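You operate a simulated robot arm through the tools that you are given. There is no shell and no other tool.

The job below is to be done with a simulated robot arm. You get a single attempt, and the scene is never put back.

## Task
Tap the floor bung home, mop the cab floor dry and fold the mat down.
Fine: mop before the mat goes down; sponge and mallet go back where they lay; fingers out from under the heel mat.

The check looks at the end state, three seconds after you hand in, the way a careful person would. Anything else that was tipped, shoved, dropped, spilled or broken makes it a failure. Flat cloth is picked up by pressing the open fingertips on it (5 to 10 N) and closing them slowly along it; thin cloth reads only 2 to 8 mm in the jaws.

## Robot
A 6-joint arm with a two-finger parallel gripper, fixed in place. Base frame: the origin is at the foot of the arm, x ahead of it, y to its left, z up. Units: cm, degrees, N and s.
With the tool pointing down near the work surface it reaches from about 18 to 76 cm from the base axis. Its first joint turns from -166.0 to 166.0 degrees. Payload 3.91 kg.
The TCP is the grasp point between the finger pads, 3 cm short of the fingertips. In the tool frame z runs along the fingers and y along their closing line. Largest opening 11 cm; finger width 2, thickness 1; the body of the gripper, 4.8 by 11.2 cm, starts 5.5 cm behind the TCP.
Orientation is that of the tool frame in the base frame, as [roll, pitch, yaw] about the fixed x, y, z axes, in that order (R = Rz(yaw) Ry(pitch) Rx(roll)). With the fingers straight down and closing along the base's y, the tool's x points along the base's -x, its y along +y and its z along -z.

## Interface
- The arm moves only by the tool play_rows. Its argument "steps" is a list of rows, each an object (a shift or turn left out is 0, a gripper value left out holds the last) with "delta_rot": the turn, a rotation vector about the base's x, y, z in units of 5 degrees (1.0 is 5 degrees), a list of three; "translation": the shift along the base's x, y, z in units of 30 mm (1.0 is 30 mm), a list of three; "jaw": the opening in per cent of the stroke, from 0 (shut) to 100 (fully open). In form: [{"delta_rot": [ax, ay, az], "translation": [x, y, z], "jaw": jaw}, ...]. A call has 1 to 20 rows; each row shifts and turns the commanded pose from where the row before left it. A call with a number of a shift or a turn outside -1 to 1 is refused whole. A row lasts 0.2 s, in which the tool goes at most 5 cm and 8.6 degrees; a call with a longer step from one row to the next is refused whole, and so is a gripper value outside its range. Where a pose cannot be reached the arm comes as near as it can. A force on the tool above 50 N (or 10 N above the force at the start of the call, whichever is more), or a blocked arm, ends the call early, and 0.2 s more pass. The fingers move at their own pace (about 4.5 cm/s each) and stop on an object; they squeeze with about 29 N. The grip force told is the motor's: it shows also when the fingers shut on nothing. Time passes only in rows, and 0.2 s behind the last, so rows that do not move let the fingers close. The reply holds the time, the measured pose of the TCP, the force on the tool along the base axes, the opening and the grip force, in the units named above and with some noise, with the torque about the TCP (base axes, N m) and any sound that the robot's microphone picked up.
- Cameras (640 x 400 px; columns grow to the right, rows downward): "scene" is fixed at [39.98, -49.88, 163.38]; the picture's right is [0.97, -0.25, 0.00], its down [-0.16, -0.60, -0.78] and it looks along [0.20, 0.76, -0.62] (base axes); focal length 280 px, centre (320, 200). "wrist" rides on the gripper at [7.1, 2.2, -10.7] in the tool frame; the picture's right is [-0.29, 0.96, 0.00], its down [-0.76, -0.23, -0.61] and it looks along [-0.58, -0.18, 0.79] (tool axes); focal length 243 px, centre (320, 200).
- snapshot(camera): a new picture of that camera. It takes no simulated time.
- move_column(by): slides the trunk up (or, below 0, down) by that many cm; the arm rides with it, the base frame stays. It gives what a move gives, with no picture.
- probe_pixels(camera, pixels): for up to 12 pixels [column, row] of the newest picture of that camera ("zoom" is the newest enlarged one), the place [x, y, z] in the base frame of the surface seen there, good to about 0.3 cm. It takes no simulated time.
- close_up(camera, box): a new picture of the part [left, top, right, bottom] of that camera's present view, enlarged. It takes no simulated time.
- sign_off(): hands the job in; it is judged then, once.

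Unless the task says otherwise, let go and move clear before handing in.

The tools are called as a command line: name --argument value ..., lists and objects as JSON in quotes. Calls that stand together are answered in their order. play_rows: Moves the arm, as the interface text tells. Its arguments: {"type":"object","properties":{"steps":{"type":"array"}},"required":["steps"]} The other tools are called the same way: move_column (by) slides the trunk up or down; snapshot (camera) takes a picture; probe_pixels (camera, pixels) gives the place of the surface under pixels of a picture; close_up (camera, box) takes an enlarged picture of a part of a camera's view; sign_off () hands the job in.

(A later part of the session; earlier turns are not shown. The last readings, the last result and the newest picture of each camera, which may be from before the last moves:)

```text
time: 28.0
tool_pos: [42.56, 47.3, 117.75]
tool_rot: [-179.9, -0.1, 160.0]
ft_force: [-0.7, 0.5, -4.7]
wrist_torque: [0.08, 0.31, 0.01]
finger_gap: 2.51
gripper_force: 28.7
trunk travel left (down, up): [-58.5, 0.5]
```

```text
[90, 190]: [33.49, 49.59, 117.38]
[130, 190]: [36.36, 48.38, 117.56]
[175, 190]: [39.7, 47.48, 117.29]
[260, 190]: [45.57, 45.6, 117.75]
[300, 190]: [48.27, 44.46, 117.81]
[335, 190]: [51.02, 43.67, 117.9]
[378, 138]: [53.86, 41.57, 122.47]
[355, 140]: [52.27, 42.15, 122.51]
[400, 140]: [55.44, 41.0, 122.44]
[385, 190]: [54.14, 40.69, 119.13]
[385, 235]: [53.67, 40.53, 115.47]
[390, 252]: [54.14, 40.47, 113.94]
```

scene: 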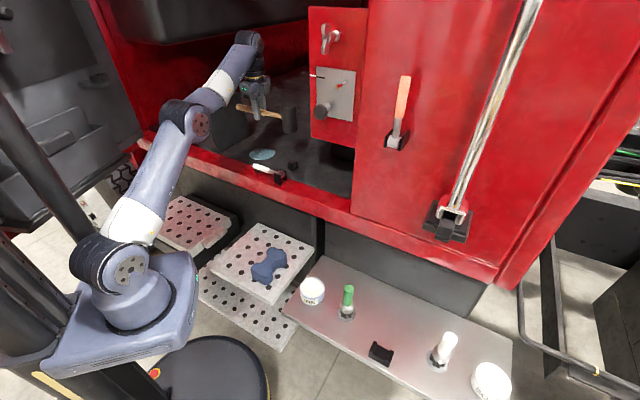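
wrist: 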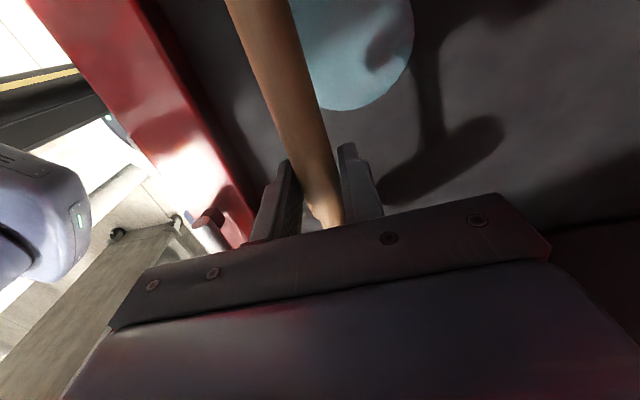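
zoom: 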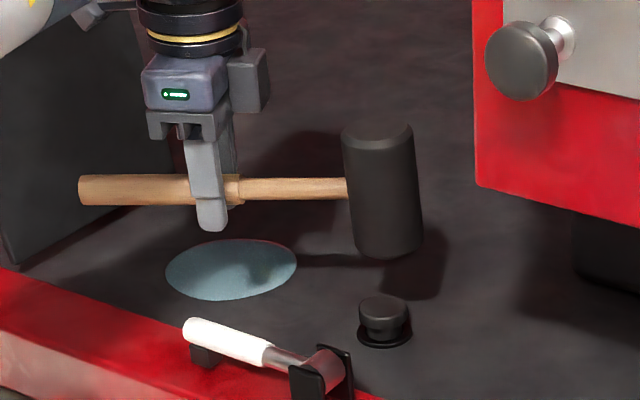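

The head centre is about 12.3 cm from the grip, at about (54.3,43.4), so I'll shift 0.8 cm in -x. Then I'll wind up and strike at full speed, aiming 1 cm below the contact height.

play_rows --steps '[{"translation": [-0.27, 0, 0.45], "delta_rot": [-0.364, -1.0, 0]}, {"translation": [0, 0, 0.45], "delta_rot": [-0.364, -1.0, 0]}, {"translation": [0, 0, 0.45], "delta_rot": [-0.364, -1.0, 0]}, {"translation": [0, 0, 0.4], "delta_rot": [-0.364, -1.0, 0]}, {}, {"translation": [0, 0, -1.0], "delta_rot": [0.364, 1.0, 0]}, {"translation": [0, 0, -1.0], "delta_rot": [0.364, 1.0, 0]}, {"translation": [0, 0, -1.0], "delta_rot": [0.364, 1.0, 0]}, {"translation": [0, 0, -1.0], "delta_rot": [0.364, 1.0, 0]}, {"translation": [0, 0, 1.0]}, {"translation": [0, 0, 1.0]}, {}]'

close_up --camera "scene" --box '[240, 100, 320, 180]'

close_up --camera "scene" --box '[270, 140, 310, 180]'

probe_pixels --camera "zoom" --pixels '[[345, 215], [345, 225], [345, 240], [345, 260], [345, 275]]'

```text
time: 30.6
tool_pos: [41.8, 47.28, 116.97]
tool_rot: [-179.9, -0.1, 160.1]
ft_force: [0.1, 0.5, -4.8]
wrist_torque: [0.09, 0.3, 0.0]
finger_gap: 2.46
gripper_force: 29.2
trunk travel left (down, up): [-58.5, 0.5]
```

```text
5.00 times, centred on (280, 140) of scene
```

zoom: 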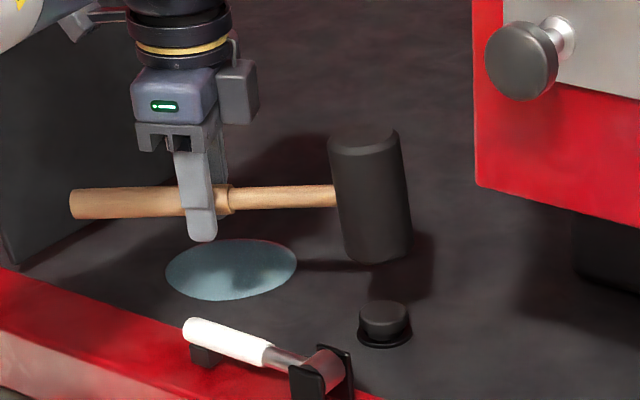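

```text
10.00 times, centred on (290, 160) of scene
```

zoom: 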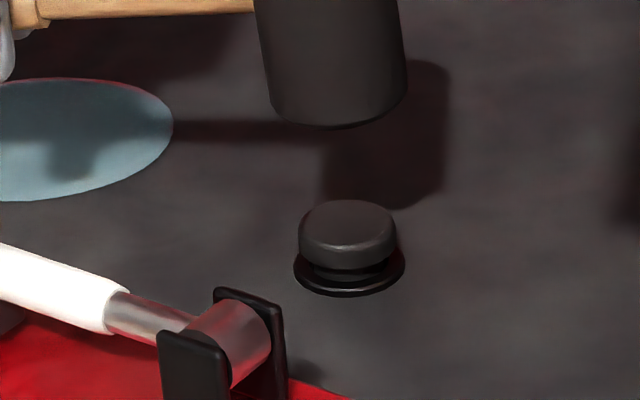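

```text
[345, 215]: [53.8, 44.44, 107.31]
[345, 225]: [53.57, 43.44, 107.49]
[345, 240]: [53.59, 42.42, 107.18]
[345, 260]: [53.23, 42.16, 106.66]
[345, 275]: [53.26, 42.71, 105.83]
```

It worked: the bung's neck is about half as tall and its top has dropped to about 107.3. I'll strike again, adding 5° of tool tilt so the tipped head lands square.

play_rows --steps '[{"translation": [0, 0, 0.5], "delta_rot": [-0.364, -1.0, 0]}, {"translation": [0, 0, 0.5], "delta_rot": [-0.364, -1.0, 0]}, {"translation": [0, 0, 0.5], "delta_rot": [-0.364, -1.0, 0]}, {"translation": [0, 0, 0.5], "delta_rot": [-0.364, -1.0, 0]}, {}, {"translation": [0, 0, 0], "delta_rot": [0.364, 1.0, 0]}, {"translation": [0, 0, -1.0], "delta_rot": [0.364, 1.0, 0]}, {"translation": [0, 0, -1.0], "delta_rot": [0.364, 1.0, 0]}, {"translation": [0, 0, -1.0], "delta_rot": [0.364, 1.0, 0]}, {"translation": [0, 0, -1.0], "delta_rot": [0.364, 1.0, 0]}, {"translation": [0, 0, 1.0]}, {"translation": [0, 0, 1.0]}, {}]'

close_up --camera "scene" --box '[240, 100, 320, 180]'

close_up --camera "scene" --box '[270, 140, 310, 180]'

probe_pixels --camera "zoom" --pixels '[[345, 215], [345, 225], [345, 240], [345, 260], [345, 275]]'

```text
time: 33.4
tool_pos: [41.89, 47.32, 117.12]
tool_rot: [180.0, -5.5, 160.1]
ft_force: [0.3, 0.4, -3.9]
wrist_torque: [0.13, 0.3, -0.01]
finger_gap: 2.5
gripper_force: 28.9
trunk travel left (down, up): [-58.5, 0.5]
```

```text
5.00 times, centred on (280, 140) of scene
```

zoom: 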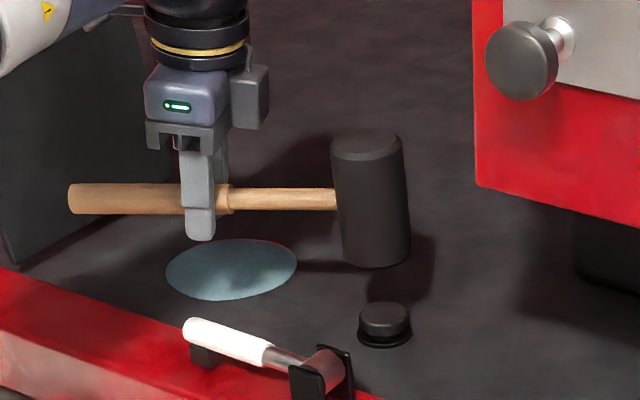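

```text
10.00 times, centred on (290, 160) of scene
```

zoom: 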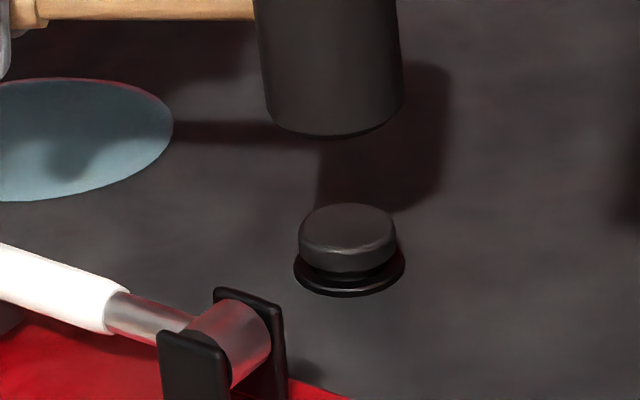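

```text
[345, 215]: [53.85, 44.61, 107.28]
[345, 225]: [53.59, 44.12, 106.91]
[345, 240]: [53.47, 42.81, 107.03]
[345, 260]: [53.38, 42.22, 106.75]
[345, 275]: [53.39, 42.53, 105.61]
```

Another ~0.3 cm gone; the cap is close to the ring but a neck gap remains at (345,268). I'll strike again, slightly deeper and with a little more tilt.

play_rows --steps '[{"translation": [0, 0, 0.5], "delta_rot": [-0.364, -1.0, 0]}, {"translation": [0, 0, 0.5], "delta_rot": [-0.364, -1.0, 0]}, {"translation": [0, 0, 0.5], "delta_rot": [-0.364, -1.0, 0]}, {"translation": [0, 0, 0.5], "delta_rot": [-0.364, -1.0, 0]}, {}, {"translation": [0, 0, -0.2], "delta_rot": [0.2, 0.5, 0]}, {"translation": [0, 0, -1.0], "delta_rot": [0.364, 1.0, 0]}, {"translation": [0, 0, -1.0], "delta_rot": [0.364, 1.0, 0]}, {"translation": [0, 0, -1.0], "delta_rot": [0.364, 1.0, 0]}, {"translation": [0, 0, -1.0], "delta_rot": [0.364, 1.0, 0]}, {"translation": [0, 0, 1.0]}, {"translation": [0, 0, 1.0]}, {}]'

close_up --camera "scene" --box '[240, 100, 320, 180]'

close_up --camera "scene" --box '[270, 140, 310, 180]'

probe_pixels --camera "zoom" --pixels '[[345, 215], [345, 225], [345, 240], [345, 260], [345, 275]]'

```text
time: 36.2
tool_pos: [41.86, 47.35, 116.46]
tool_rot: [179.9, -8.1, 159.9]
ft_force: [-0.7, -0.4, -4.7]
wrist_torque: [0.09, 0.33, -0.03]
finger_gap: 2.46
gripper_force: 29.1
trunk travel left (down, up): [-58.5, 0.5]
```

```text
5.00 times, centred on (280, 140) of scene
```

zoom: 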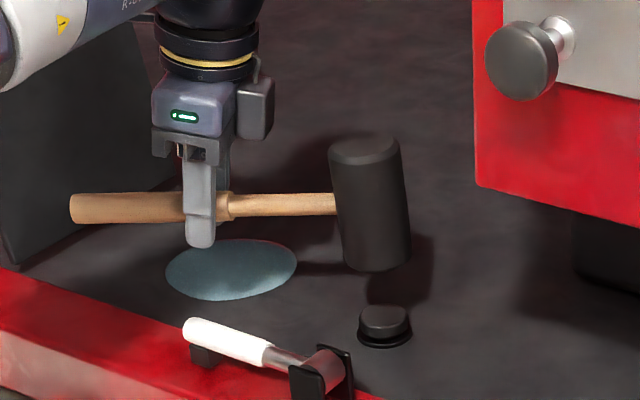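

```text
10.00 times, centred on (290, 160) of scene
```

zoom: 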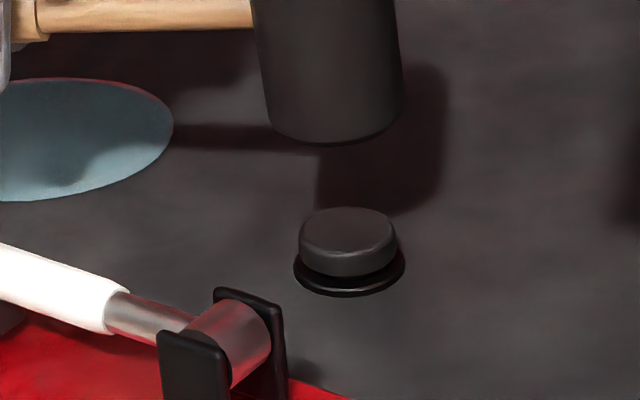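

```text
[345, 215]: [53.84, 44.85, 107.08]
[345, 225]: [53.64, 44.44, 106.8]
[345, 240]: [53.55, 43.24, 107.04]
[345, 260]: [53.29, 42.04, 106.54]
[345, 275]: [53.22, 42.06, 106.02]
```

The cap is lower still (bottom edge now at row 276), with maybe 0.4 cm to go. I'll strike again with a little more follow-through.

play_rows --steps '[{"translation": [0, 0, 0.5], "delta_rot": [-0.364, -1.0, 0]}, {"translation": [0, 0, 0.5], "delta_rot": [-0.364, -1.0, 0]}, {"translation": [0, 0, 0.5], "delta_rot": [-0.364, -1.0, 0]}, {"translation": [0, 0, 0.5], "delta_rot": [-0.364, -1.0, 0]}, {}, {"translation": [0, 0, -0.15], "delta_rot": [0.25, 0.7, 0]}, {"translation": [0, 0, -1.0], "delta_rot": [0.364, 1.0, 0]}, {"translation": [0, 0, -1.0], "delta_rot": [0.364, 1.0, 0]}, {"translation": [0, 0, -1.0], "delta_rot": [0.364, 1.0, 0]}, {"translation": [0, 0, -1.0], "delta_rot": [0.364, 1.0, 0]}, {"translation": [0, 0, 1.0]}, {"translation": [0, 0, 1.0]}, {}]'

close_up --camera "scene" --box '[240, 100, 320, 180]'

close_up --camera "scene" --box '[270, 140, 310, 180]'

probe_pixels --camera "zoom" --pixels '[[345, 215], [345, 225], [345, 235], [345, 240], [345, 260], [345, 275]]'

```text
time: 39.0
tool_pos: [41.75, 47.31, 115.89]
tool_rot: [180.0, -12.0, 160.0]
ft_force: [-0.5, 0.3, -4.7]
wrist_torque: [0.1, 0.31, 0.02]
finger_gap: 2.52
gripper_force: 29.5
trunk travel left (down, up): [-58.5, 0.5]
```

```text
5.00 times, centred on (280, 140) of scene
```

zoom: 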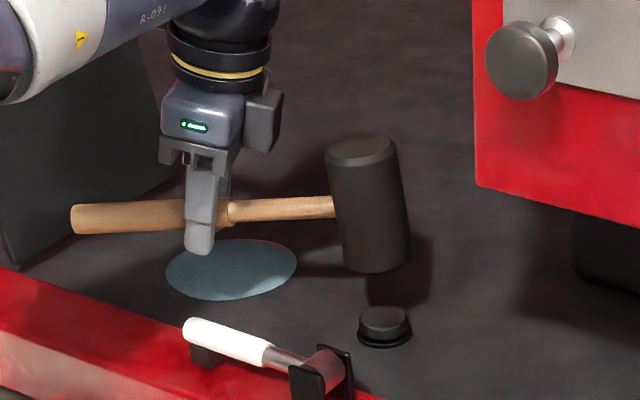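

```text
10.00 times, centred on (290, 160) of scene
```

zoom: 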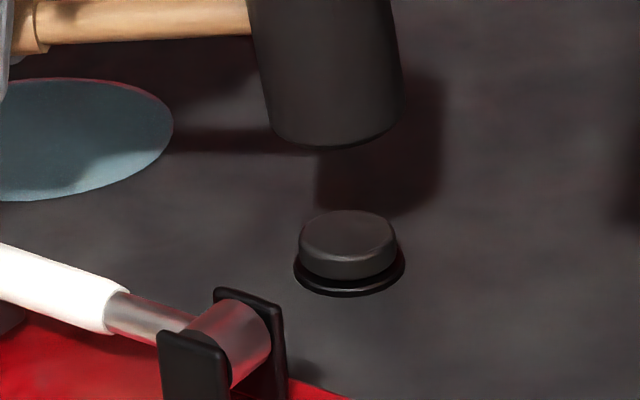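

```text
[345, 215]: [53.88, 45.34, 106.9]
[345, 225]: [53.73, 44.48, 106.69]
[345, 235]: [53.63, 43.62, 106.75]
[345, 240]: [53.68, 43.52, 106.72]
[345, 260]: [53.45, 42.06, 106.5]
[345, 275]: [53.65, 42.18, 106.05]
```

Small progress this time; the mallet is tipped about 5° head-up even with the tool at 12°, so energy is being lost. I'll add another 5–6° of tilt so the face lands flat on the next strike.

play_rows --steps '[{"translation": [0, 0, 0.55], "delta_rot": [-0.364, -1.0, 0]}, {"translation": [0, 0, 0.55], "delta_rot": [-0.364, -1.0, 0]}, {"translation": [0, 0, 0.55], "delta_rot": [-0.364, -1.0, 0]}, {"translation": [0, 0, 0.55], "delta_rot": [-0.364, -1.0, 0]}, {}, {"translation": [0, 0, 0], "delta_rot": [0.364, 1.0, 0]}, {"translation": [0, 0, -1.0], "delta_rot": [0.364, 1.0, 0]}, {"translation": [0, 0, -1.0], "delta_rot": [0.364, 1.0, 0]}, {"translation": [0, 0, -1.0], "delta_rot": [0.364, 1.0, 0]}, {"translation": [0, 0, -1.0], "delta_rot": [0.364, 1.0, 0]}, {"translation": [0, 0, 1.0]}, {"translation": [0, 0, 1.0]}, {}]'

close_up --camera "scene" --box '[240, 100, 320, 180]'

close_up --camera "scene" --box '[270, 140, 310, 180]'

probe_pixels --camera "zoom" --pixels '[[345, 215], [345, 225], [345, 235], [345, 240], [345, 260], [345, 275]]'

```text
time: 41.8
tool_pos: [41.73, 47.23, 116.77]
tool_rot: [180.0, -17.2, 160.0]
ft_force: [-0.4, 0.1, -4.5]
wrist_torque: [0.11, 0.31, 0.02]
finger_gap: 2.48
gripper_force: 29.0
trunk travel left (down, up): [-58.5, 0.5]
```

```text
5.00 times, centred on (280, 140) of scene
```

zoom: 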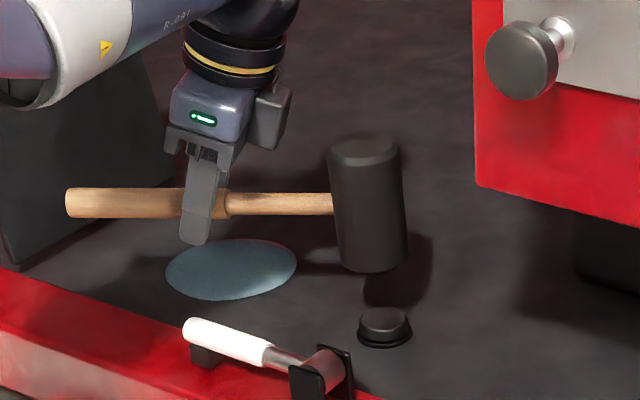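

```text
10.00 times, centred on (290, 160) of scene
```

zoom: 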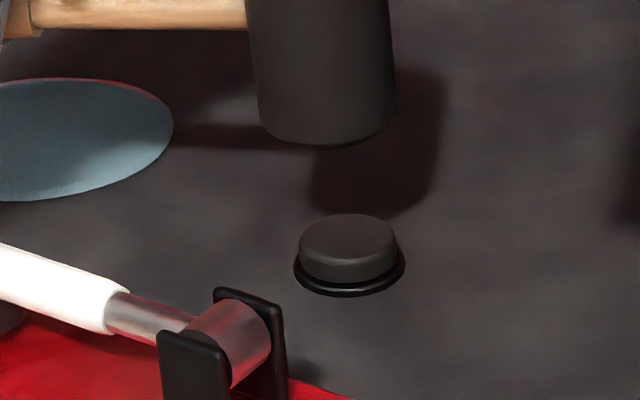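

```text
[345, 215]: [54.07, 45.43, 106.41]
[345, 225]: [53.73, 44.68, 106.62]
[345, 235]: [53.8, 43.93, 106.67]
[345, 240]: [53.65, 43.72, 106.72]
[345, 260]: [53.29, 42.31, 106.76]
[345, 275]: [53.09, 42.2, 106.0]
```

The bung moved another ~0.2 cm. The head has drifted about 0.5 cm in -x, so I'll shift back and repeat the strike.

play_rows --steps '[{"translation": [0.17, 0, 0.5], "delta_rot": [-0.364, -1.0, 0]}, {"translation": [0, 0, 0.5], "delta_rot": [-0.364, -1.0, 0]}, {"translation": [0, 0, 0.5], "delta_rot": [-0.364, -1.0, 0]}, {"translation": [0, 0, 0.5], "delta_rot": [-0.364, -1.0, 0]}, {}, {"translation": [0, 0, -0.2], "delta_rot": [0.2, 0.5, 0]}, {"translation": [0, 0, -1.0], "delta_rot": [0.364, 1.0, 0]}, {"translation": [0, 0, -1.0], "delta_rot": [0.364, 1.0, 0]}, {"translation": [0, 0, -1.0], "delta_rot": [0.364, 1.0, 0]}, {"translation": [0, 0, -1.0], "delta_rot": [0.364, 1.0, 0]}, {"translation": [0, 0, 1.0]}, {"translation": [0, 0, 1.0]}, {}]'

close_up --camera "scene" --box '[240, 100, 320, 180]'

close_up --camera "scene" --box '[270, 140, 310, 180]'

probe_pixels --camera "zoom" --pixels '[[345, 225], [345, 235], [345, 240], [345, 250], [345, 275]]'

```text
time: 44.6
tool_pos: [42.33, 47.28, 116.05]
tool_rot: [179.8, -19.9, 159.8]
ft_force: [-0.6, -0.2, -4.6]
wrist_torque: [0.12, 0.27, 0.04]
finger_gap: 2.46
gripper_force: 29.4
trunk travel left (down, up): [-58.5, 0.5]
```

```text
5.00 times, centred on (280, 140) of scene
```

zoom: 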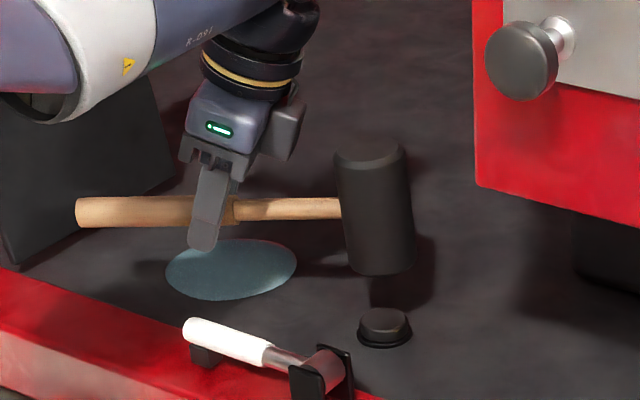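

```text
10.00 times, centred on (290, 160) of scene
```

zoom: 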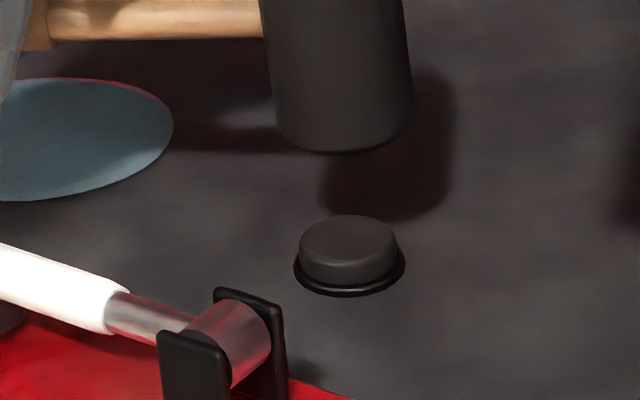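

```text
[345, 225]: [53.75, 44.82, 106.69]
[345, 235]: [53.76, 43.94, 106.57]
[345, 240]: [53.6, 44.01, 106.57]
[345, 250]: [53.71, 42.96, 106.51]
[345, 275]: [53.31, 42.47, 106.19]
```

The cap now looks nearly seated on the ring (bottom edge about row 286). I'll give one or two more strikes to check that it stops moving.

play_rows --steps '[{"translation": [0, 0, 0.5], "delta_rot": [-0.364, -1.0, 0]}, {"translation": [0, 0, 0.5], "delta_rot": [-0.364, -1.0, 0]}, {"translation": [0, 0, 0.5], "delta_rot": [-0.364, -1.0, 0]}, {"translation": [0, 0, 0.5], "delta_rot": [-0.364, -1.0, 0]}, {}, {"translation": [0, 0, -0.1], "delta_rot": [0.2, 0.5, 0]}, {"translation": [0, 0, -1.0], "delta_rot": [0.364, 1.0, 0]}, {"translation": [0, 0, -1.0], "delta_rot": [0.364, 1.0, 0]}, {"translation": [0, 0, -1.0], "delta_rot": [0.364, 1.0, 0]}, {"translation": [0, 0, -1.0], "delta_rot": [0.364, 1.0, 0]}, {"translation": [0, 0, 1.0]}, {"translation": [0, 0, 1.0]}, {}]'

close_up --camera "scene" --box '[240, 100, 320, 180]'

close_up --camera "scene" --box '[270, 140, 310, 180]'

probe_pixels --camera "zoom" --pixels '[[345, 225], [345, 235], [345, 240], [345, 250], [345, 275]]'

```text
time: 47.4
tool_pos: [42.28, 47.29, 115.55]
tool_rot: [179.8, -22.6, 160.0]
ft_force: [-0.5, 0.4, -4.2]
wrist_torque: [0.11, 0.25, -0.03]
finger_gap: 2.48
gripper_force: 28.6
trunk travel left (down, up): [-58.5, 0.5]
```

```text
5.00 times, centred on (280, 140) of scene
```

zoom: 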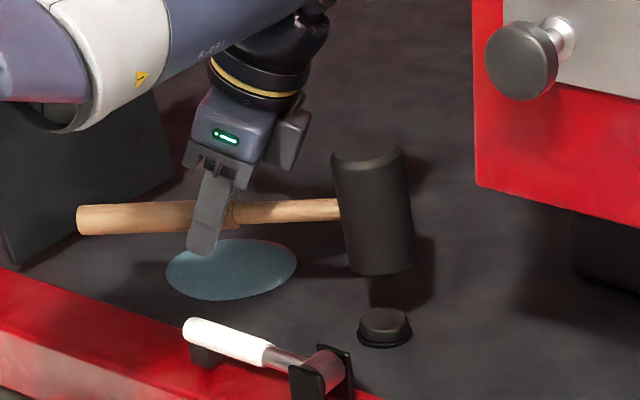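

```text
10.00 times, centred on (290, 160) of scene
```

zoom: 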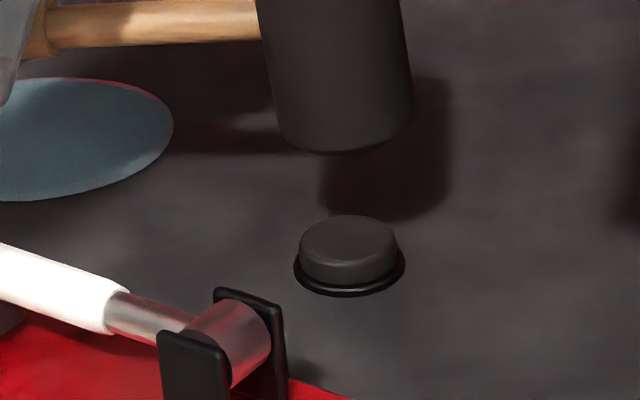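

```text
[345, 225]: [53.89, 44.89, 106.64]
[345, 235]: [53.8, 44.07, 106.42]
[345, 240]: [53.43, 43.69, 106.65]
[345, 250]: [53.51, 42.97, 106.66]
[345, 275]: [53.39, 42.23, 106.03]
```

No further movement (edge still at row 286), so the bung looks seated. The mallet is now tipped about 26° head-up in the grip; I'll level the tool, then turn and use the sill under the butt to push it straight again.

play_rows --steps '[{"translation": [0, 0, 0.4], "delta_rot": [-0.364, -1.0, 0]}, {"translation": [0, 0, 0.4], "delta_rot": [-0.364, -1.0, 0]}, {"translation": [0, 0, 0.2], "delta_rot": [-0.364, -1.0, 0]}, {"translation": [0, 0, 0], "delta_rot": [-0.364, -1.0, 0]}, {"translation": [0, 0, 0], "delta_rot": [-0.08, -0.23, 0]}, {"translation": [-0.22, 0.23, 0], "delta_rot": [0, 0, 1.0]}, {"translation": [-0.22, 0.23, 0], "delta_rot": [0, 0, 1.0]}, {"translation": [-0.22, 0.23, 0], "delta_rot": [0, 0, 1.0]}, {"translation": [-0.22, 0.23, 0], "delta_rot": [0, 0, 1.0]}, {"translation": [-0.22, 0.24, 0], "delta_rot": [0, 0, 1.0]}, {"translation": [-0.2, 0.24, 0], "delta_rot": [0, 0, 1.0]}, {}]'

close_up --camera "scene" --box '[190, 60, 320, 190]'

snapshot --camera "wrist"

```text
time: 50.0
tool_pos: [38.52, 51.55, 118.59]
tool_rot: [179.7, 0.0, -169.8]
ft_force: [0.0, -0.2, -3.4]
wrist_torque: [-0.05, 0.3, -0.01]
finger_gap: 2.5
gripper_force: 28.8
trunk travel left (down, up): [-58.5, 0.5]
```

```text
3.08 times, centred on (255, 125) of scene
```

zoom: 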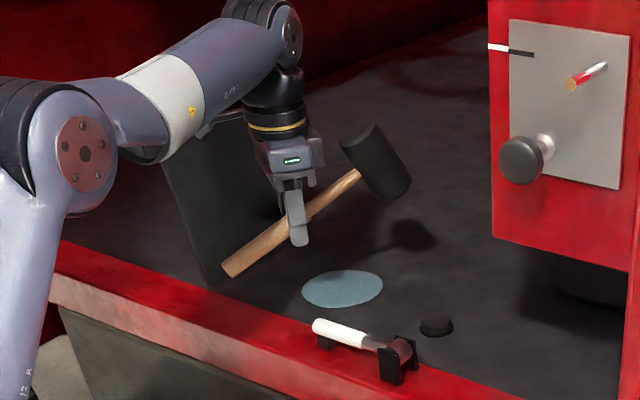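

```text
taken
```

wrist: 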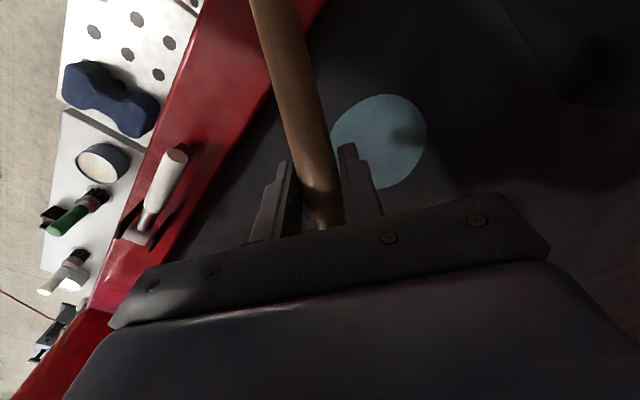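

The butt is at zoom (230,272). I'll check its position against the sill's inner edge before pressing.

close_up --camera "scene" --box '[190, 60, 320, 190]'

probe_pixels --camera "zoom" --pixels '[[230, 270], [245, 258], [275, 235], [340, 188], [372, 150], [250, 300], [230, 310], [180, 285], [200, 275], [150, 262], [210, 300], [130, 290]]'

probe_pixels --camera "wrist" --pixels '[[255, 110], [240, 110], [225, 150], [280, 60], [310, 20], [260, 30], [180, 200], [205, 130]]'

```text
3.08 times, centred on (255, 125) of scene
```

zoom: 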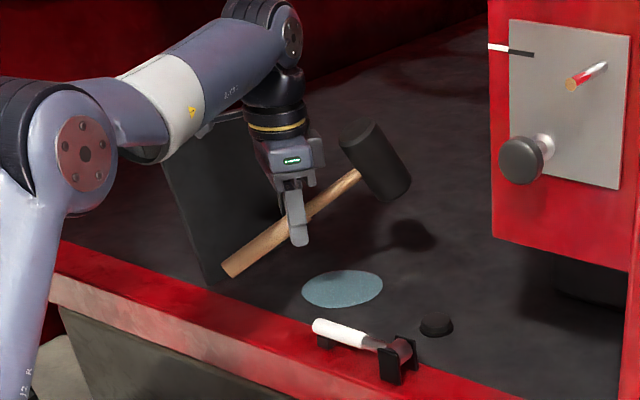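

```text
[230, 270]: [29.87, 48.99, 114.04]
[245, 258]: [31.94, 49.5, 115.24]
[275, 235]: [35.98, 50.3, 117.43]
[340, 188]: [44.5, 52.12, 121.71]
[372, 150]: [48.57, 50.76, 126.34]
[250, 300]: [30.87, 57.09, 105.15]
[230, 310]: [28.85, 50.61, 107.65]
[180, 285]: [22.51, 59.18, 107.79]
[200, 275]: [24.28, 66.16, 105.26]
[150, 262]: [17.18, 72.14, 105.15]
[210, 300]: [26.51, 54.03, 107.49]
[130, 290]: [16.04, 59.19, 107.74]
```

```text
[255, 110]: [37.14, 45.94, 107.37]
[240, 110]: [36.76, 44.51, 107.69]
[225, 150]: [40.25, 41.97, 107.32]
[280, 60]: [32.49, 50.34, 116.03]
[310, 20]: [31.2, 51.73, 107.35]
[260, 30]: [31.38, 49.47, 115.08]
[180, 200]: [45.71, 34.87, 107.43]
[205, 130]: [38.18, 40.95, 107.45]
```

The butt is over the sill (n≈56, inner edge at 59) and tipped about 27° down. I'll lower slowly onto the sill so the butt is pushed up until the mallet is nearly level.

play_rows --steps '[{"translation": [0, 0, -0.5]}, {"translation": [0, 0, -0.5]}, {"translation": [0, 0, -0.5]}, {"translation": [0, 0, -0.3]}, {"translation": [0, 0, -0.3]}, {"translation": [0, 0, -0.2]}, {"translation": [0, 0, -0.2]}, {}]'

close_up --camera "scene" --box '[190, 60, 320, 190]'

```text
time: 51.8
tool_pos: [38.52, 51.43, 111.17]
tool_rot: [179.7, -0.1, -169.9]
ft_force: [6.0, 1.1, 3.6]
wrist_torque: [-0.25, 0.84, 0.13]
finger_gap: 2.48
gripper_force: 28.7
trunk travel left (down, up): [-58.5, 0.5]
```

```text
3.08 times, centred on (255, 125) of scene
```

zoom: 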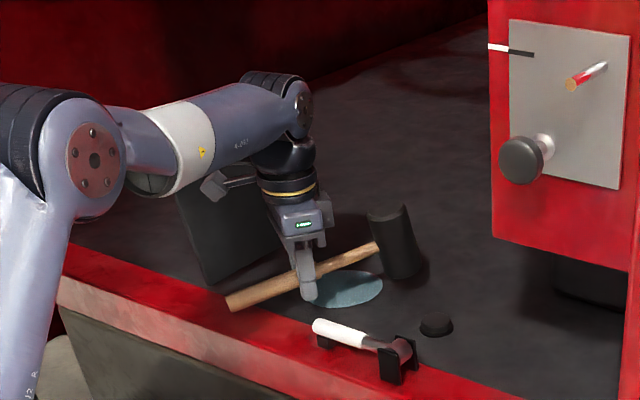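

The butt is taking about 8 N and the mallet is levelling out. I'll continue another ~1.2 cm.

play_rows --steps '[{"translation": [0, 0, -0.15]}, {"translation": [0, 0, -0.15]}, {"translation": [0, 0, -0.1]}, {}]'

close_up --camera "scene" --box '[210, 100, 310, 180]'

probe_pixels --camera "zoom" --pixels '[[175, 270], [220, 252], [270, 236], [335, 215], [365, 200], [400, 180]]'

```text
time: 52.8
tool_pos: [38.42, 51.44, 109.97]
tool_rot: [179.8, 0.0, -169.9]
ft_force: [5.6, -1.0, 3.4]
wrist_torque: [-0.29, 0.86, 0.19]
finger_gap: 2.46
gripper_force: 29.0
trunk travel left (down, up): [-58.5, 0.5]
```

```text
5.00 times, centred on (260, 140) of scene
```

zoom: 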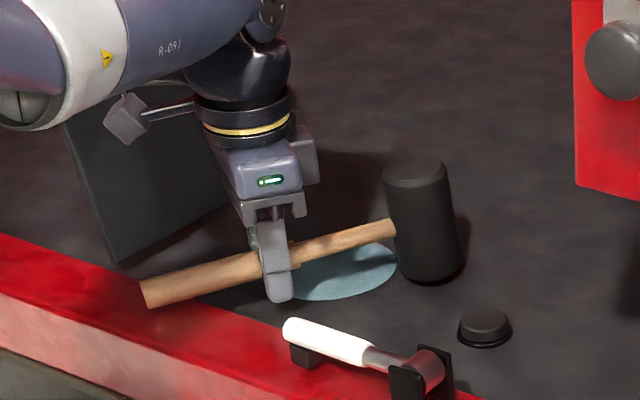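

```text
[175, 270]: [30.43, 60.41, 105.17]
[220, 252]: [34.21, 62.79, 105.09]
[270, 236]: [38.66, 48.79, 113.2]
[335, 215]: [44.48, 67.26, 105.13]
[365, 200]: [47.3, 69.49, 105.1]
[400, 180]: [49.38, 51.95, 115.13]
```

The mallet looks nearly level. I'll measure the residual tilt along the handle.

probe_pixels --camera "zoom" --pixels '[[160, 290], [190, 281], [225, 270], [320, 245], [350, 237], [380, 230], [415, 172], [420, 270], [425, 280]]'

```text
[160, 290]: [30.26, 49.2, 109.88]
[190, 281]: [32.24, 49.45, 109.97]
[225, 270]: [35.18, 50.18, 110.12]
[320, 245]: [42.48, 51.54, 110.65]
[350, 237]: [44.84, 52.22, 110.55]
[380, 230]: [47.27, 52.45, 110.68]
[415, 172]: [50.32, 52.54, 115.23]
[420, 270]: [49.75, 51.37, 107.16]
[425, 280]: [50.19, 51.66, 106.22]
```

The residual tilt is about 4°, so I'll press 0.3 cm more, then lift off and inspect the bung unobstructed.

play_rows --steps '[{"translation": [0, 0, -0.1]}, {}, {"translation": [0, 0, 0.5]}, {"translation": [0, 0, 0.8]}, {"translation": [0, 0, 0.8]}, {"translation": [0, 0, 0.8]}, {}]'

close_up --camera "scene" --box '[280, 150, 305, 175]'

close_up --camera "scene" --box '[210, 80, 310, 180]'

```text
time: 54.4
tool_pos: [38.51, 51.56, 118.35]
tool_rot: [179.8, 0.0, -170.0]
ft_force: [0.3, 0.0, -4.7]
wrist_torque: [-0.06, 0.31, -0.01]
finger_gap: 2.49
gripper_force: 29.1
trunk travel left (down, up): [-58.5, 0.5]
```

```text
16.00 times, centred on (292, 162) of scene
```

zoom: 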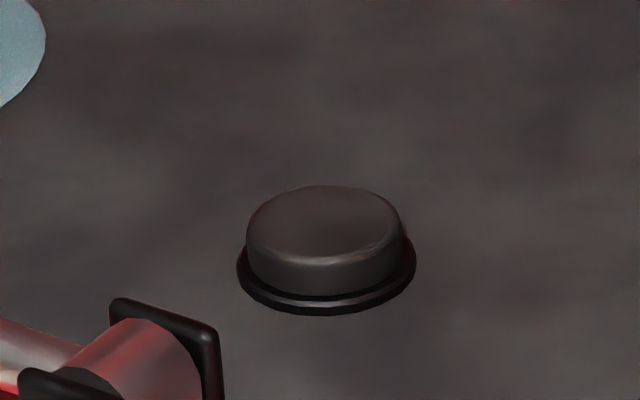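

```text
4.00 times, centred on (260, 130) of scene
```

zoom: 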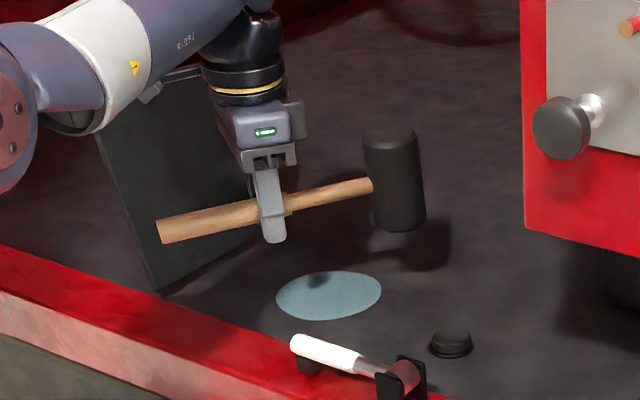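

The mallet is level again, and the bung cap sits almost on the ring with at most a hairline dark band. I'll give one confirming strike with the level mallet.

play_rows --steps '[{"translation": [0.19, -0.23, -0.075], "delta_rot": [0, 0, -1.0]}, {"translation": [0.19, -0.23, -0.075], "delta_rot": [0, 0, -1.0]}, {"translation": [0.19, -0.23, -0.075], "delta_rot": [0, 0, -1.0]}, {"translation": [0.19, -0.23, -0.075], "delta_rot": [0, 0, -1.0]}, {"translation": [0.19, -0.23, -0.075], "delta_rot": [0, 0, -1.0]}, {"translation": [0.19, -0.23, -0.075], "delta_rot": [0, 0, -1.0]}, {}]'

close_up --camera "scene" --box '[270, 140, 310, 180]'

```text
time: 56.0
tool_pos: [41.87, 47.4, 117.19]
tool_rot: [179.7, 0.0, 160.1]
ft_force: [0.2, 0.0, -4.2]
wrist_torque: [0.12, 0.32, 0.01]
finger_gap: 2.49
gripper_force: 28.8
trunk travel left (down, up): [-58.5, 0.5]
```

```text
10.00 times, centred on (290, 160) of scene
```

zoom: 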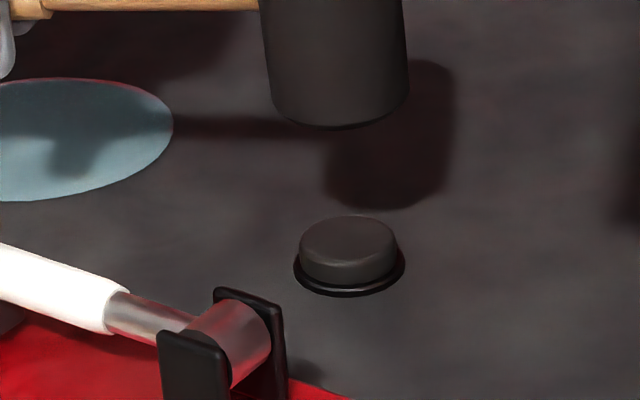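

The head is centred over the bung, so I'll strike now.

play_rows --steps '[{"translation": [0, 0, 0.45], "delta_rot": [-0.364, -1.0, 0]}, {"translation": [0, 0, 0.45], "delta_rot": [-0.364, -1.0, 0]}, {"translation": [0, 0, 0.45], "delta_rot": [-0.364, -1.0, 0]}, {"translation": [0, 0, 0.4], "delta_rot": [-0.364, -1.0, 0]}, {}, {"translation": [0, 0, -1.0], "delta_rot": [0.364, 1.0, 0]}, {"translation": [0, 0, -1.0], "delta_rot": [0.364, 1.0, 0]}, {"translation": [0, 0, -1.0], "delta_rot": [0.364, 1.0, 0]}, {"translation": [0, 0, -1.0], "delta_rot": [0.364, 1.0, 0]}, {"translation": [0, 0, 1.0]}, {"translation": [0, 0, 1.0]}, {}]'

close_up --camera "scene" --box '[240, 100, 320, 180]'

close_up --camera "scene" --box '[270, 140, 310, 180]'

```text
time: 58.6
tool_pos: [41.86, 47.35, 116.32]
tool_rot: [179.8, 0.0, 159.9]
ft_force: [0.5, 0.4, -4.1]
wrist_torque: [0.08, 0.33, 0.01]
finger_gap: 2.46
gripper_force: 28.3
trunk travel left (down, up): [-58.5, 0.5]
```

```text
5.00 times, centred on (280, 140) of scene
```

zoom: 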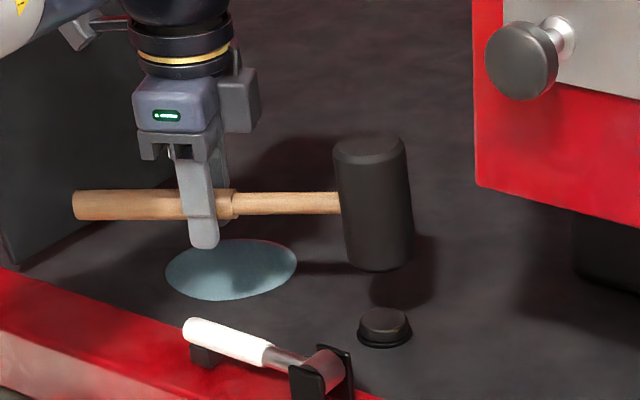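

```text
10.00 times, centred on (290, 160) of scene
```

zoom: 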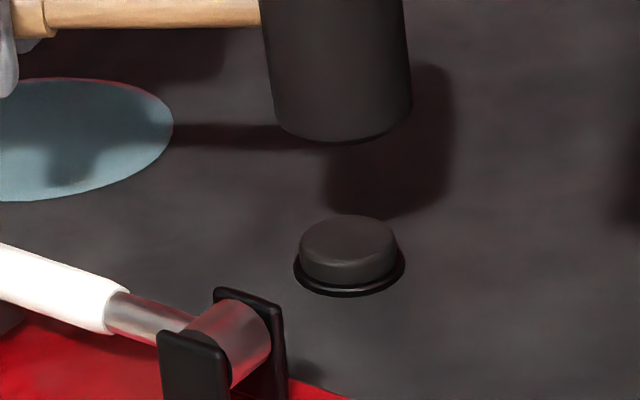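

The bung is unchanged after a full strike, so it is home. I'll measure the remaining tip of the mallet before returning it.

close_up --camera "scene" --box '[240, 100, 320, 180]'

probe_pixels --camera "zoom" --pixels '[[80, 205], [110, 205], [160, 204], [250, 203], [290, 203], [330, 202], [370, 148], [375, 260], [382, 322]]'

snapshot --camera "wrist"

```text
5.00 times, centred on (280, 140) of scene
```

zoom: 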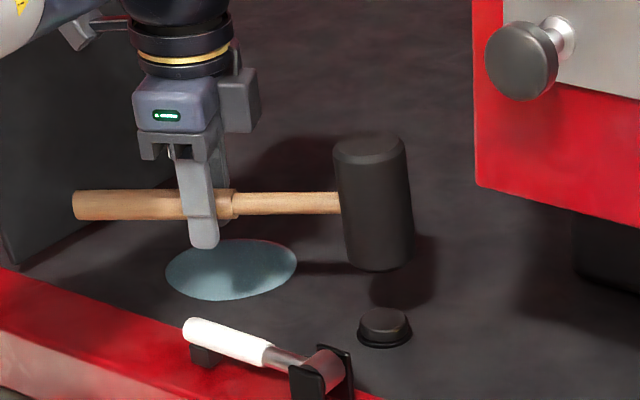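

```text
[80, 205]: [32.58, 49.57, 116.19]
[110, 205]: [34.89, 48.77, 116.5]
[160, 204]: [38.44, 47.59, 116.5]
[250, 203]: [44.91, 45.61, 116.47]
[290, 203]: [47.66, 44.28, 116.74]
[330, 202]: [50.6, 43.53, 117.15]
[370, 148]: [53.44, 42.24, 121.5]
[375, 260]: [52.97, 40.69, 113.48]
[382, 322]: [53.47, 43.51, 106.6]
```

```text
taken
```

wrist: 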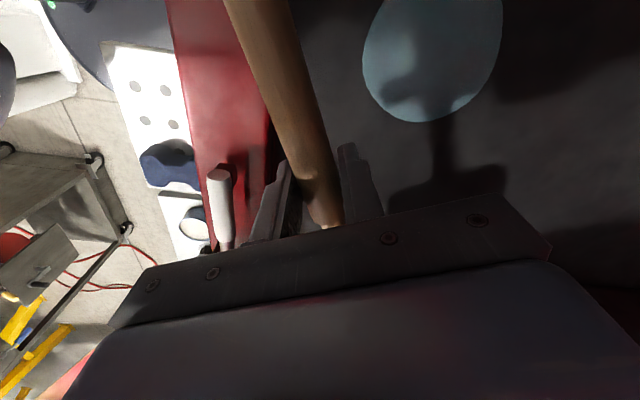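

The remaining tip is only about 3°, and the mallet has slid about 0.5 cm toward the butt end of the grip, which I'll allow for. I'll carry it back along the reverse path.

play_rows --steps '[{"translation": [0, 0, 0.9]}, {"translation": [0, 0, 0.9]}, {"translation": [-0.36, -0.98, 0.07], "delta_rot": [0, 0, 0.364]}, {"translation": [-0.36, -0.98, 0.07], "delta_rot": [0, 0, 0.364]}, {"translation": [-0.36, -0.98, 0.07], "delta_rot": [0, 0, 0.364]}, {"translation": [-0.36, -0.98, 0.07], "delta_rot": [0, 0, 0.364]}, {"translation": [-0.36, -0.98, 0.07], "delta_rot": [0, 0, 0.364]}, {"translation": [-0.36, -0.98, 0.07], "delta_rot": [0, 0, 0.364]}, {"translation": [-0.36, -0.98, 0.07], "delta_rot": [0, 0, 0.364]}, {"translation": [-0.36, -0.98, 0.07], "delta_rot": [0, 0, 0.364]}, {"translation": [-0.36, -0.98, 0.07], "delta_rot": [0, 0, 0.364]}, {"translation": [-0.36, -0.98, 0.07], "delta_rot": [0, 0, 0.364]}, {"translation": [-0.36, -0.98, 0.07], "delta_rot": [0, 0, 0.364]}, {}]'

play_rows --steps '[{"translation": [0.246, -0.99, -0.3], "delta_rot": [0, 0, 0.674]}, {"translation": [0.246, -0.99, -0.3], "delta_rot": [0, 0, 0.674]}, {"translation": [0.246, -0.99, -0.3], "delta_rot": [0, 0, 0.674]}, {"translation": [0.246, -0.99, -0.3], "delta_rot": [0, 0, 0.674]}, {"translation": [0.246, -0.99, -0.3], "delta_rot": [0, 0, 0.674]}, {"translation": [0.246, -0.99, -0.3], "delta_rot": [0, 0, 0.674]}, {"translation": [0.246, -0.99, -0.3], "delta_rot": [0, 0, 0.674]}, {"translation": [0.246, -0.99, -0.3], "delta_rot": [0, 0, 0.674]}, {"translation": [0.246, -0.99, -0.3], "delta_rot": [0, 0, 0.674]}, {"translation": [0.246, -0.99, -0.3], "delta_rot": [0, 0, 0.674]}, {"translation": [0.246, -0.99, -0.3], "delta_rot": [0, 0, 0.674]}, {"translation": [0.246, -0.99, -0.3], "delta_rot": [0, 0, 0.674]}, {"translation": [0.246, -0.99, -0.3], "delta_rot": [0, 0, 0.674]}, {}]'

move_column --by -6

snapshot --camera "scene"

```text
time: 61.6
tool_pos: [30.04, 15.07, 124.08]
tool_rot: [179.8, 0.0, -179.9]
ft_force: [0.7, -0.1, -3.9]
wrist_torque: [-0.01, 0.29, -0.02]
finger_gap: 2.49
gripper_force: 29.1
trunk travel left (down, up): [-58.5, 0.5]
```

```text
time: 64.6
tool_pos: [39.58, -23.66, 112.41]
tool_rot: [179.9, 0.1, -136.1]
ft_force: [0.2, -0.1, -4.9]
wrist_torque: [-0.23, 0.26, -0.02]
finger_gap: 2.48
gripper_force: 29.1
trunk travel left (down, up): [-58.5, 0.5]
```

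```text
time: 65.6
tool_pos: [39.71, -23.55, 106.33]
tool_rot: [179.8, 0.0, -136.1]
ft_force: [0.1, -0.1, -3.8]
wrist_torque: [-0.25, 0.24, -0.03]
finger_gap: 2.49
gripper_force: 29.1
trunk travel left (down, up): [-52.5, 6.5]
```

```text
taken
```

scene: 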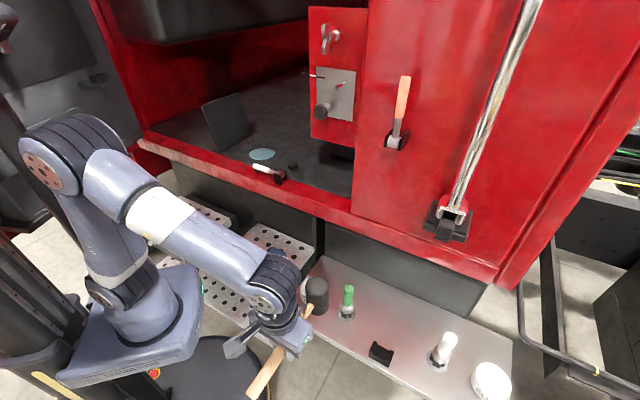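

Everything is back at the mallet's stand-off point. I'll go forward along the earlier retreat line to just above the cradle.

play_rows --steps '[{"translation": [0.79, -0.102, -0.29]}, {"translation": [0.79, -0.102, -0.29]}, {"translation": [0.79, -0.102, -0.29]}, {"translation": [0.79, -0.102, -0.29]}, {"translation": [0.79, -0.102, -0.29]}, {"translation": [0.79, -0.102, -0.29]}, {"translation": [0.79, -0.102, -0.29]}, {"translation": [0.475, 0.175, -0.783]}, {"translation": [0.475, 0.175, -0.783]}, {"translation": [0.475, 0.175, -0.783]}, {"translation": [0.475, 0.175, -0.783]}, {"translation": [0.696, 0.66, -0.217]}, {"translation": [0.696, 0.66, -0.217]}, {"translation": [0.696, 0.66, -0.217]}, {"translation": [0.696, 0.66, -0.217]}, {}]'

close_up --camera "scene" --box '[360, 270, 440, 370]'

snapshot --camera "wrist"

```text
time: 69.0
tool_pos: [70.18, -15.77, 88.27]
tool_rot: [179.7, 0.0, -136.1]
ft_force: [0.1, 0.4, -4.3]
wrist_torque: [-0.25, 0.24, 0.01]
finger_gap: 2.49
gripper_force: 29.5
trunk travel left (down, up): [-52.5, 6.5]
```

```text
4.00 times, centred on (400, 320) of scene
```

zoom: 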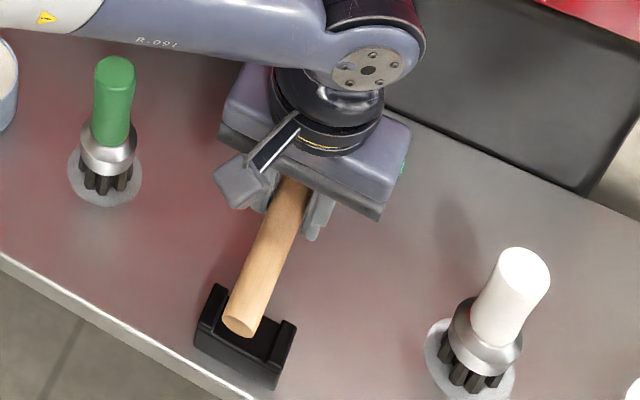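

```text
taken
```

wrist: 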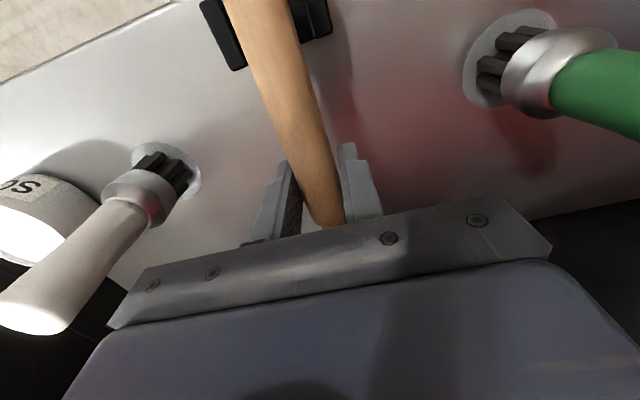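

The handle is above the cradle, and comparing the end-face position with the first picture suggests about 0.3 cm forward. I'll lower slowly onto the rest.

play_rows --steps '[{"translation": [0.1, 0.09, -0.3]}, {"translation": [0, 0, -0.3]}, {"translation": [0, 0, -0.15]}, {"translation": [0, 0, -0.1]}, {"translation": [0, 0, -0.1]}, {}]'

close_up --camera "scene" --box '[360, 270, 440, 370]'

```text
time: 70.4
tool_pos: [70.66, -15.5, 85.44]
tool_rot: [179.7, 0.0, -136.2]
ft_force: [-0.4, -1.0, -4.4]
wrist_torque: [-0.23, 0.22, -0.01]
finger_gap: 2.48
gripper_force: 29.0
trunk travel left (down, up): [-52.5, 6.5]
```

```text
4.00 times, centred on (400, 320) of scene
```

zoom: 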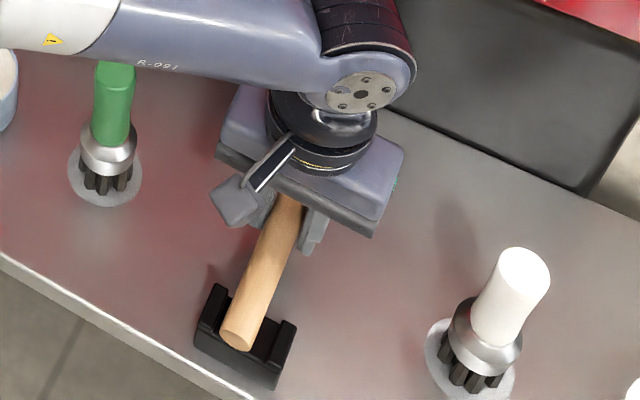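

The mallet is still hanging (-4.4 N) and the end face is about 4 px left of where it lay. I'll make a small correction and keep lowering in small steps until the weight comes off.

play_rows --steps '[{"translation": [0.03, -0.03, 0], "delta_rot": [0, 0, 0.25]}, {"translation": [0, 0, -0.08]}, {}]'

play_rows --steps '[{"translation": [0, 0, -0.08]}, {}]'

```text
time: 71.2
tool_pos: [70.61, -15.6, 85.25]
tool_rot: [179.9, 0.0, -134.9]
ft_force: [1.3, 0.2, 1.7]
wrist_torque: [-0.76, 0.67, 0.01]
finger_gap: 2.5
gripper_force: 29.3
trunk travel left (down, up): [-52.5, 6.5]
```

```text
time: 71.8
tool_pos: [70.67, -15.53, 84.9]
tool_rot: [179.7, 0.0, -134.8]
ft_force: [2.7, 0.6, 1.5]
wrist_torque: [-0.79, 0.62, 0.19]
finger_gap: 2.49
gripper_force: 28.9
trunk travel left (down, up): [-52.5, 6.5]
```

The butt is seated and pushing back (torque -0.79). I'll lower a touch further so the head comes down to the shelf.

play_rows --steps '[{"translation": [0, 0, -0.08]}, {}]'

play_rows --steps '[{"translation": [0, 0, -0.07]}, {}]'

close_up --camera "scene" --box '[360, 270, 440, 370]'

```text
time: 72.4
tool_pos: [70.72, -15.5, 85.0]
tool_rot: [179.8, 0.1, -134.8]
ft_force: [5.6, 0.3, 12.9]
wrist_torque: [-0.61, 0.48, 0.2]
finger_gap: 2.5
gripper_force: 28.8
trunk travel left (down, up): [-52.5, 6.5]
```

```text
time: 73.0
tool_pos: [70.81, -15.49, 84.98]
tool_rot: [-179.9, 0.3, -134.9]
ft_force: [7.5, 0.8, 28.6]
wrist_torque: [-0.37, 0.35, 0.12]
finger_gap: 2.46
gripper_force: 29.3
trunk travel left (down, up): [-52.5, 6.5]
```

```text
4.00 times, centred on (400, 320) of scene
```

zoom: 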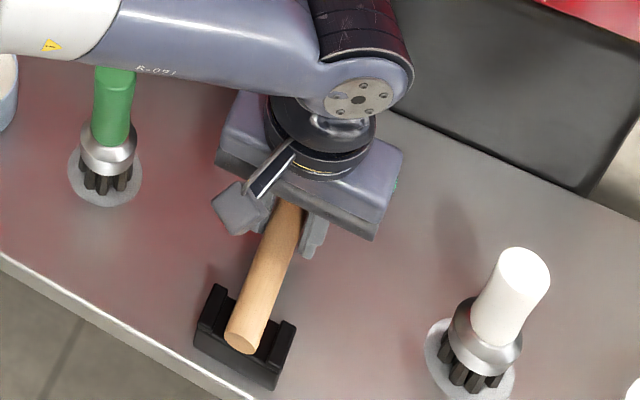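

The head has landed (28 N) and the end face is at (241,343), matching the start picture. I'll ease the load off and open the fingers.

play_rows --steps '[{"translation": [0, 0, 0.08]}, {"translation": [0, 0, 0.02]}, {}]'

play_rows --steps '[{"jaw": 30}, {}, {}, {"jaw": 100}, {}, {}, {}, {}, {}]'

snapshot --camera "wrist"

close_up --camera "scene" --box '[360, 270, 440, 370]'

```text
time: 73.8
tool_pos: [70.63, -15.51, 84.94]
tool_rot: [179.9, 0.0, -134.8]
ft_force: [12.2, 0.6, 19.1]
wrist_torque: [0.38, -0.76, 0.04]
finger_gap: 2.5
gripper_force: 28.8
trunk travel left (down, up): [-52.5, 6.5]
```

```text
time: 75.8
tool_pos: [70.58, -15.55, 84.7]
tool_rot: [179.8, 0.0, -134.9]
ft_force: [-0.1, 0.2, 0.1]
wrist_torque: [-0.04, 0.0, -0.01]
finger_gap: 10.99
gripper_force: 0.0
trunk travel left (down, up): [-52.5, 6.5]
```

```text
taken
```

wrist: 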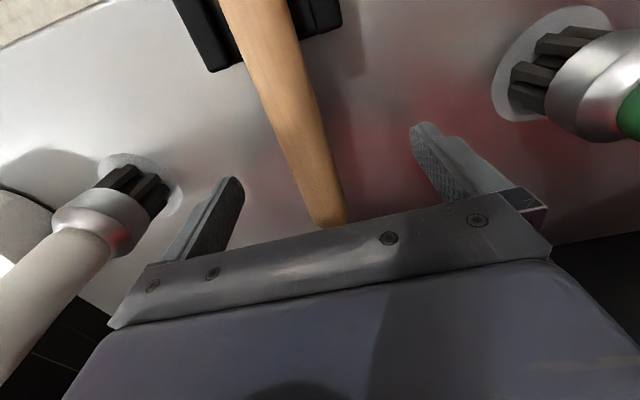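

```text
4.00 times, centred on (400, 320) of scene
```

zoom: 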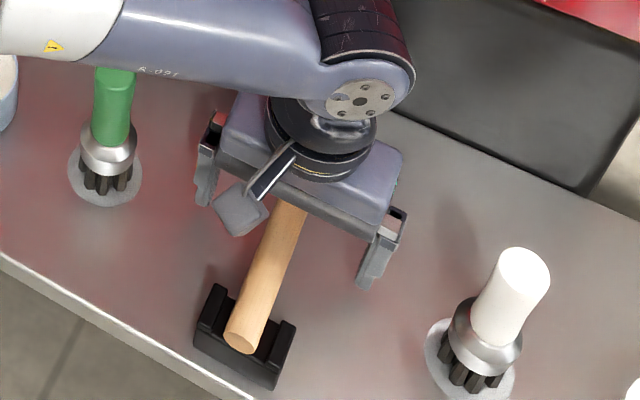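

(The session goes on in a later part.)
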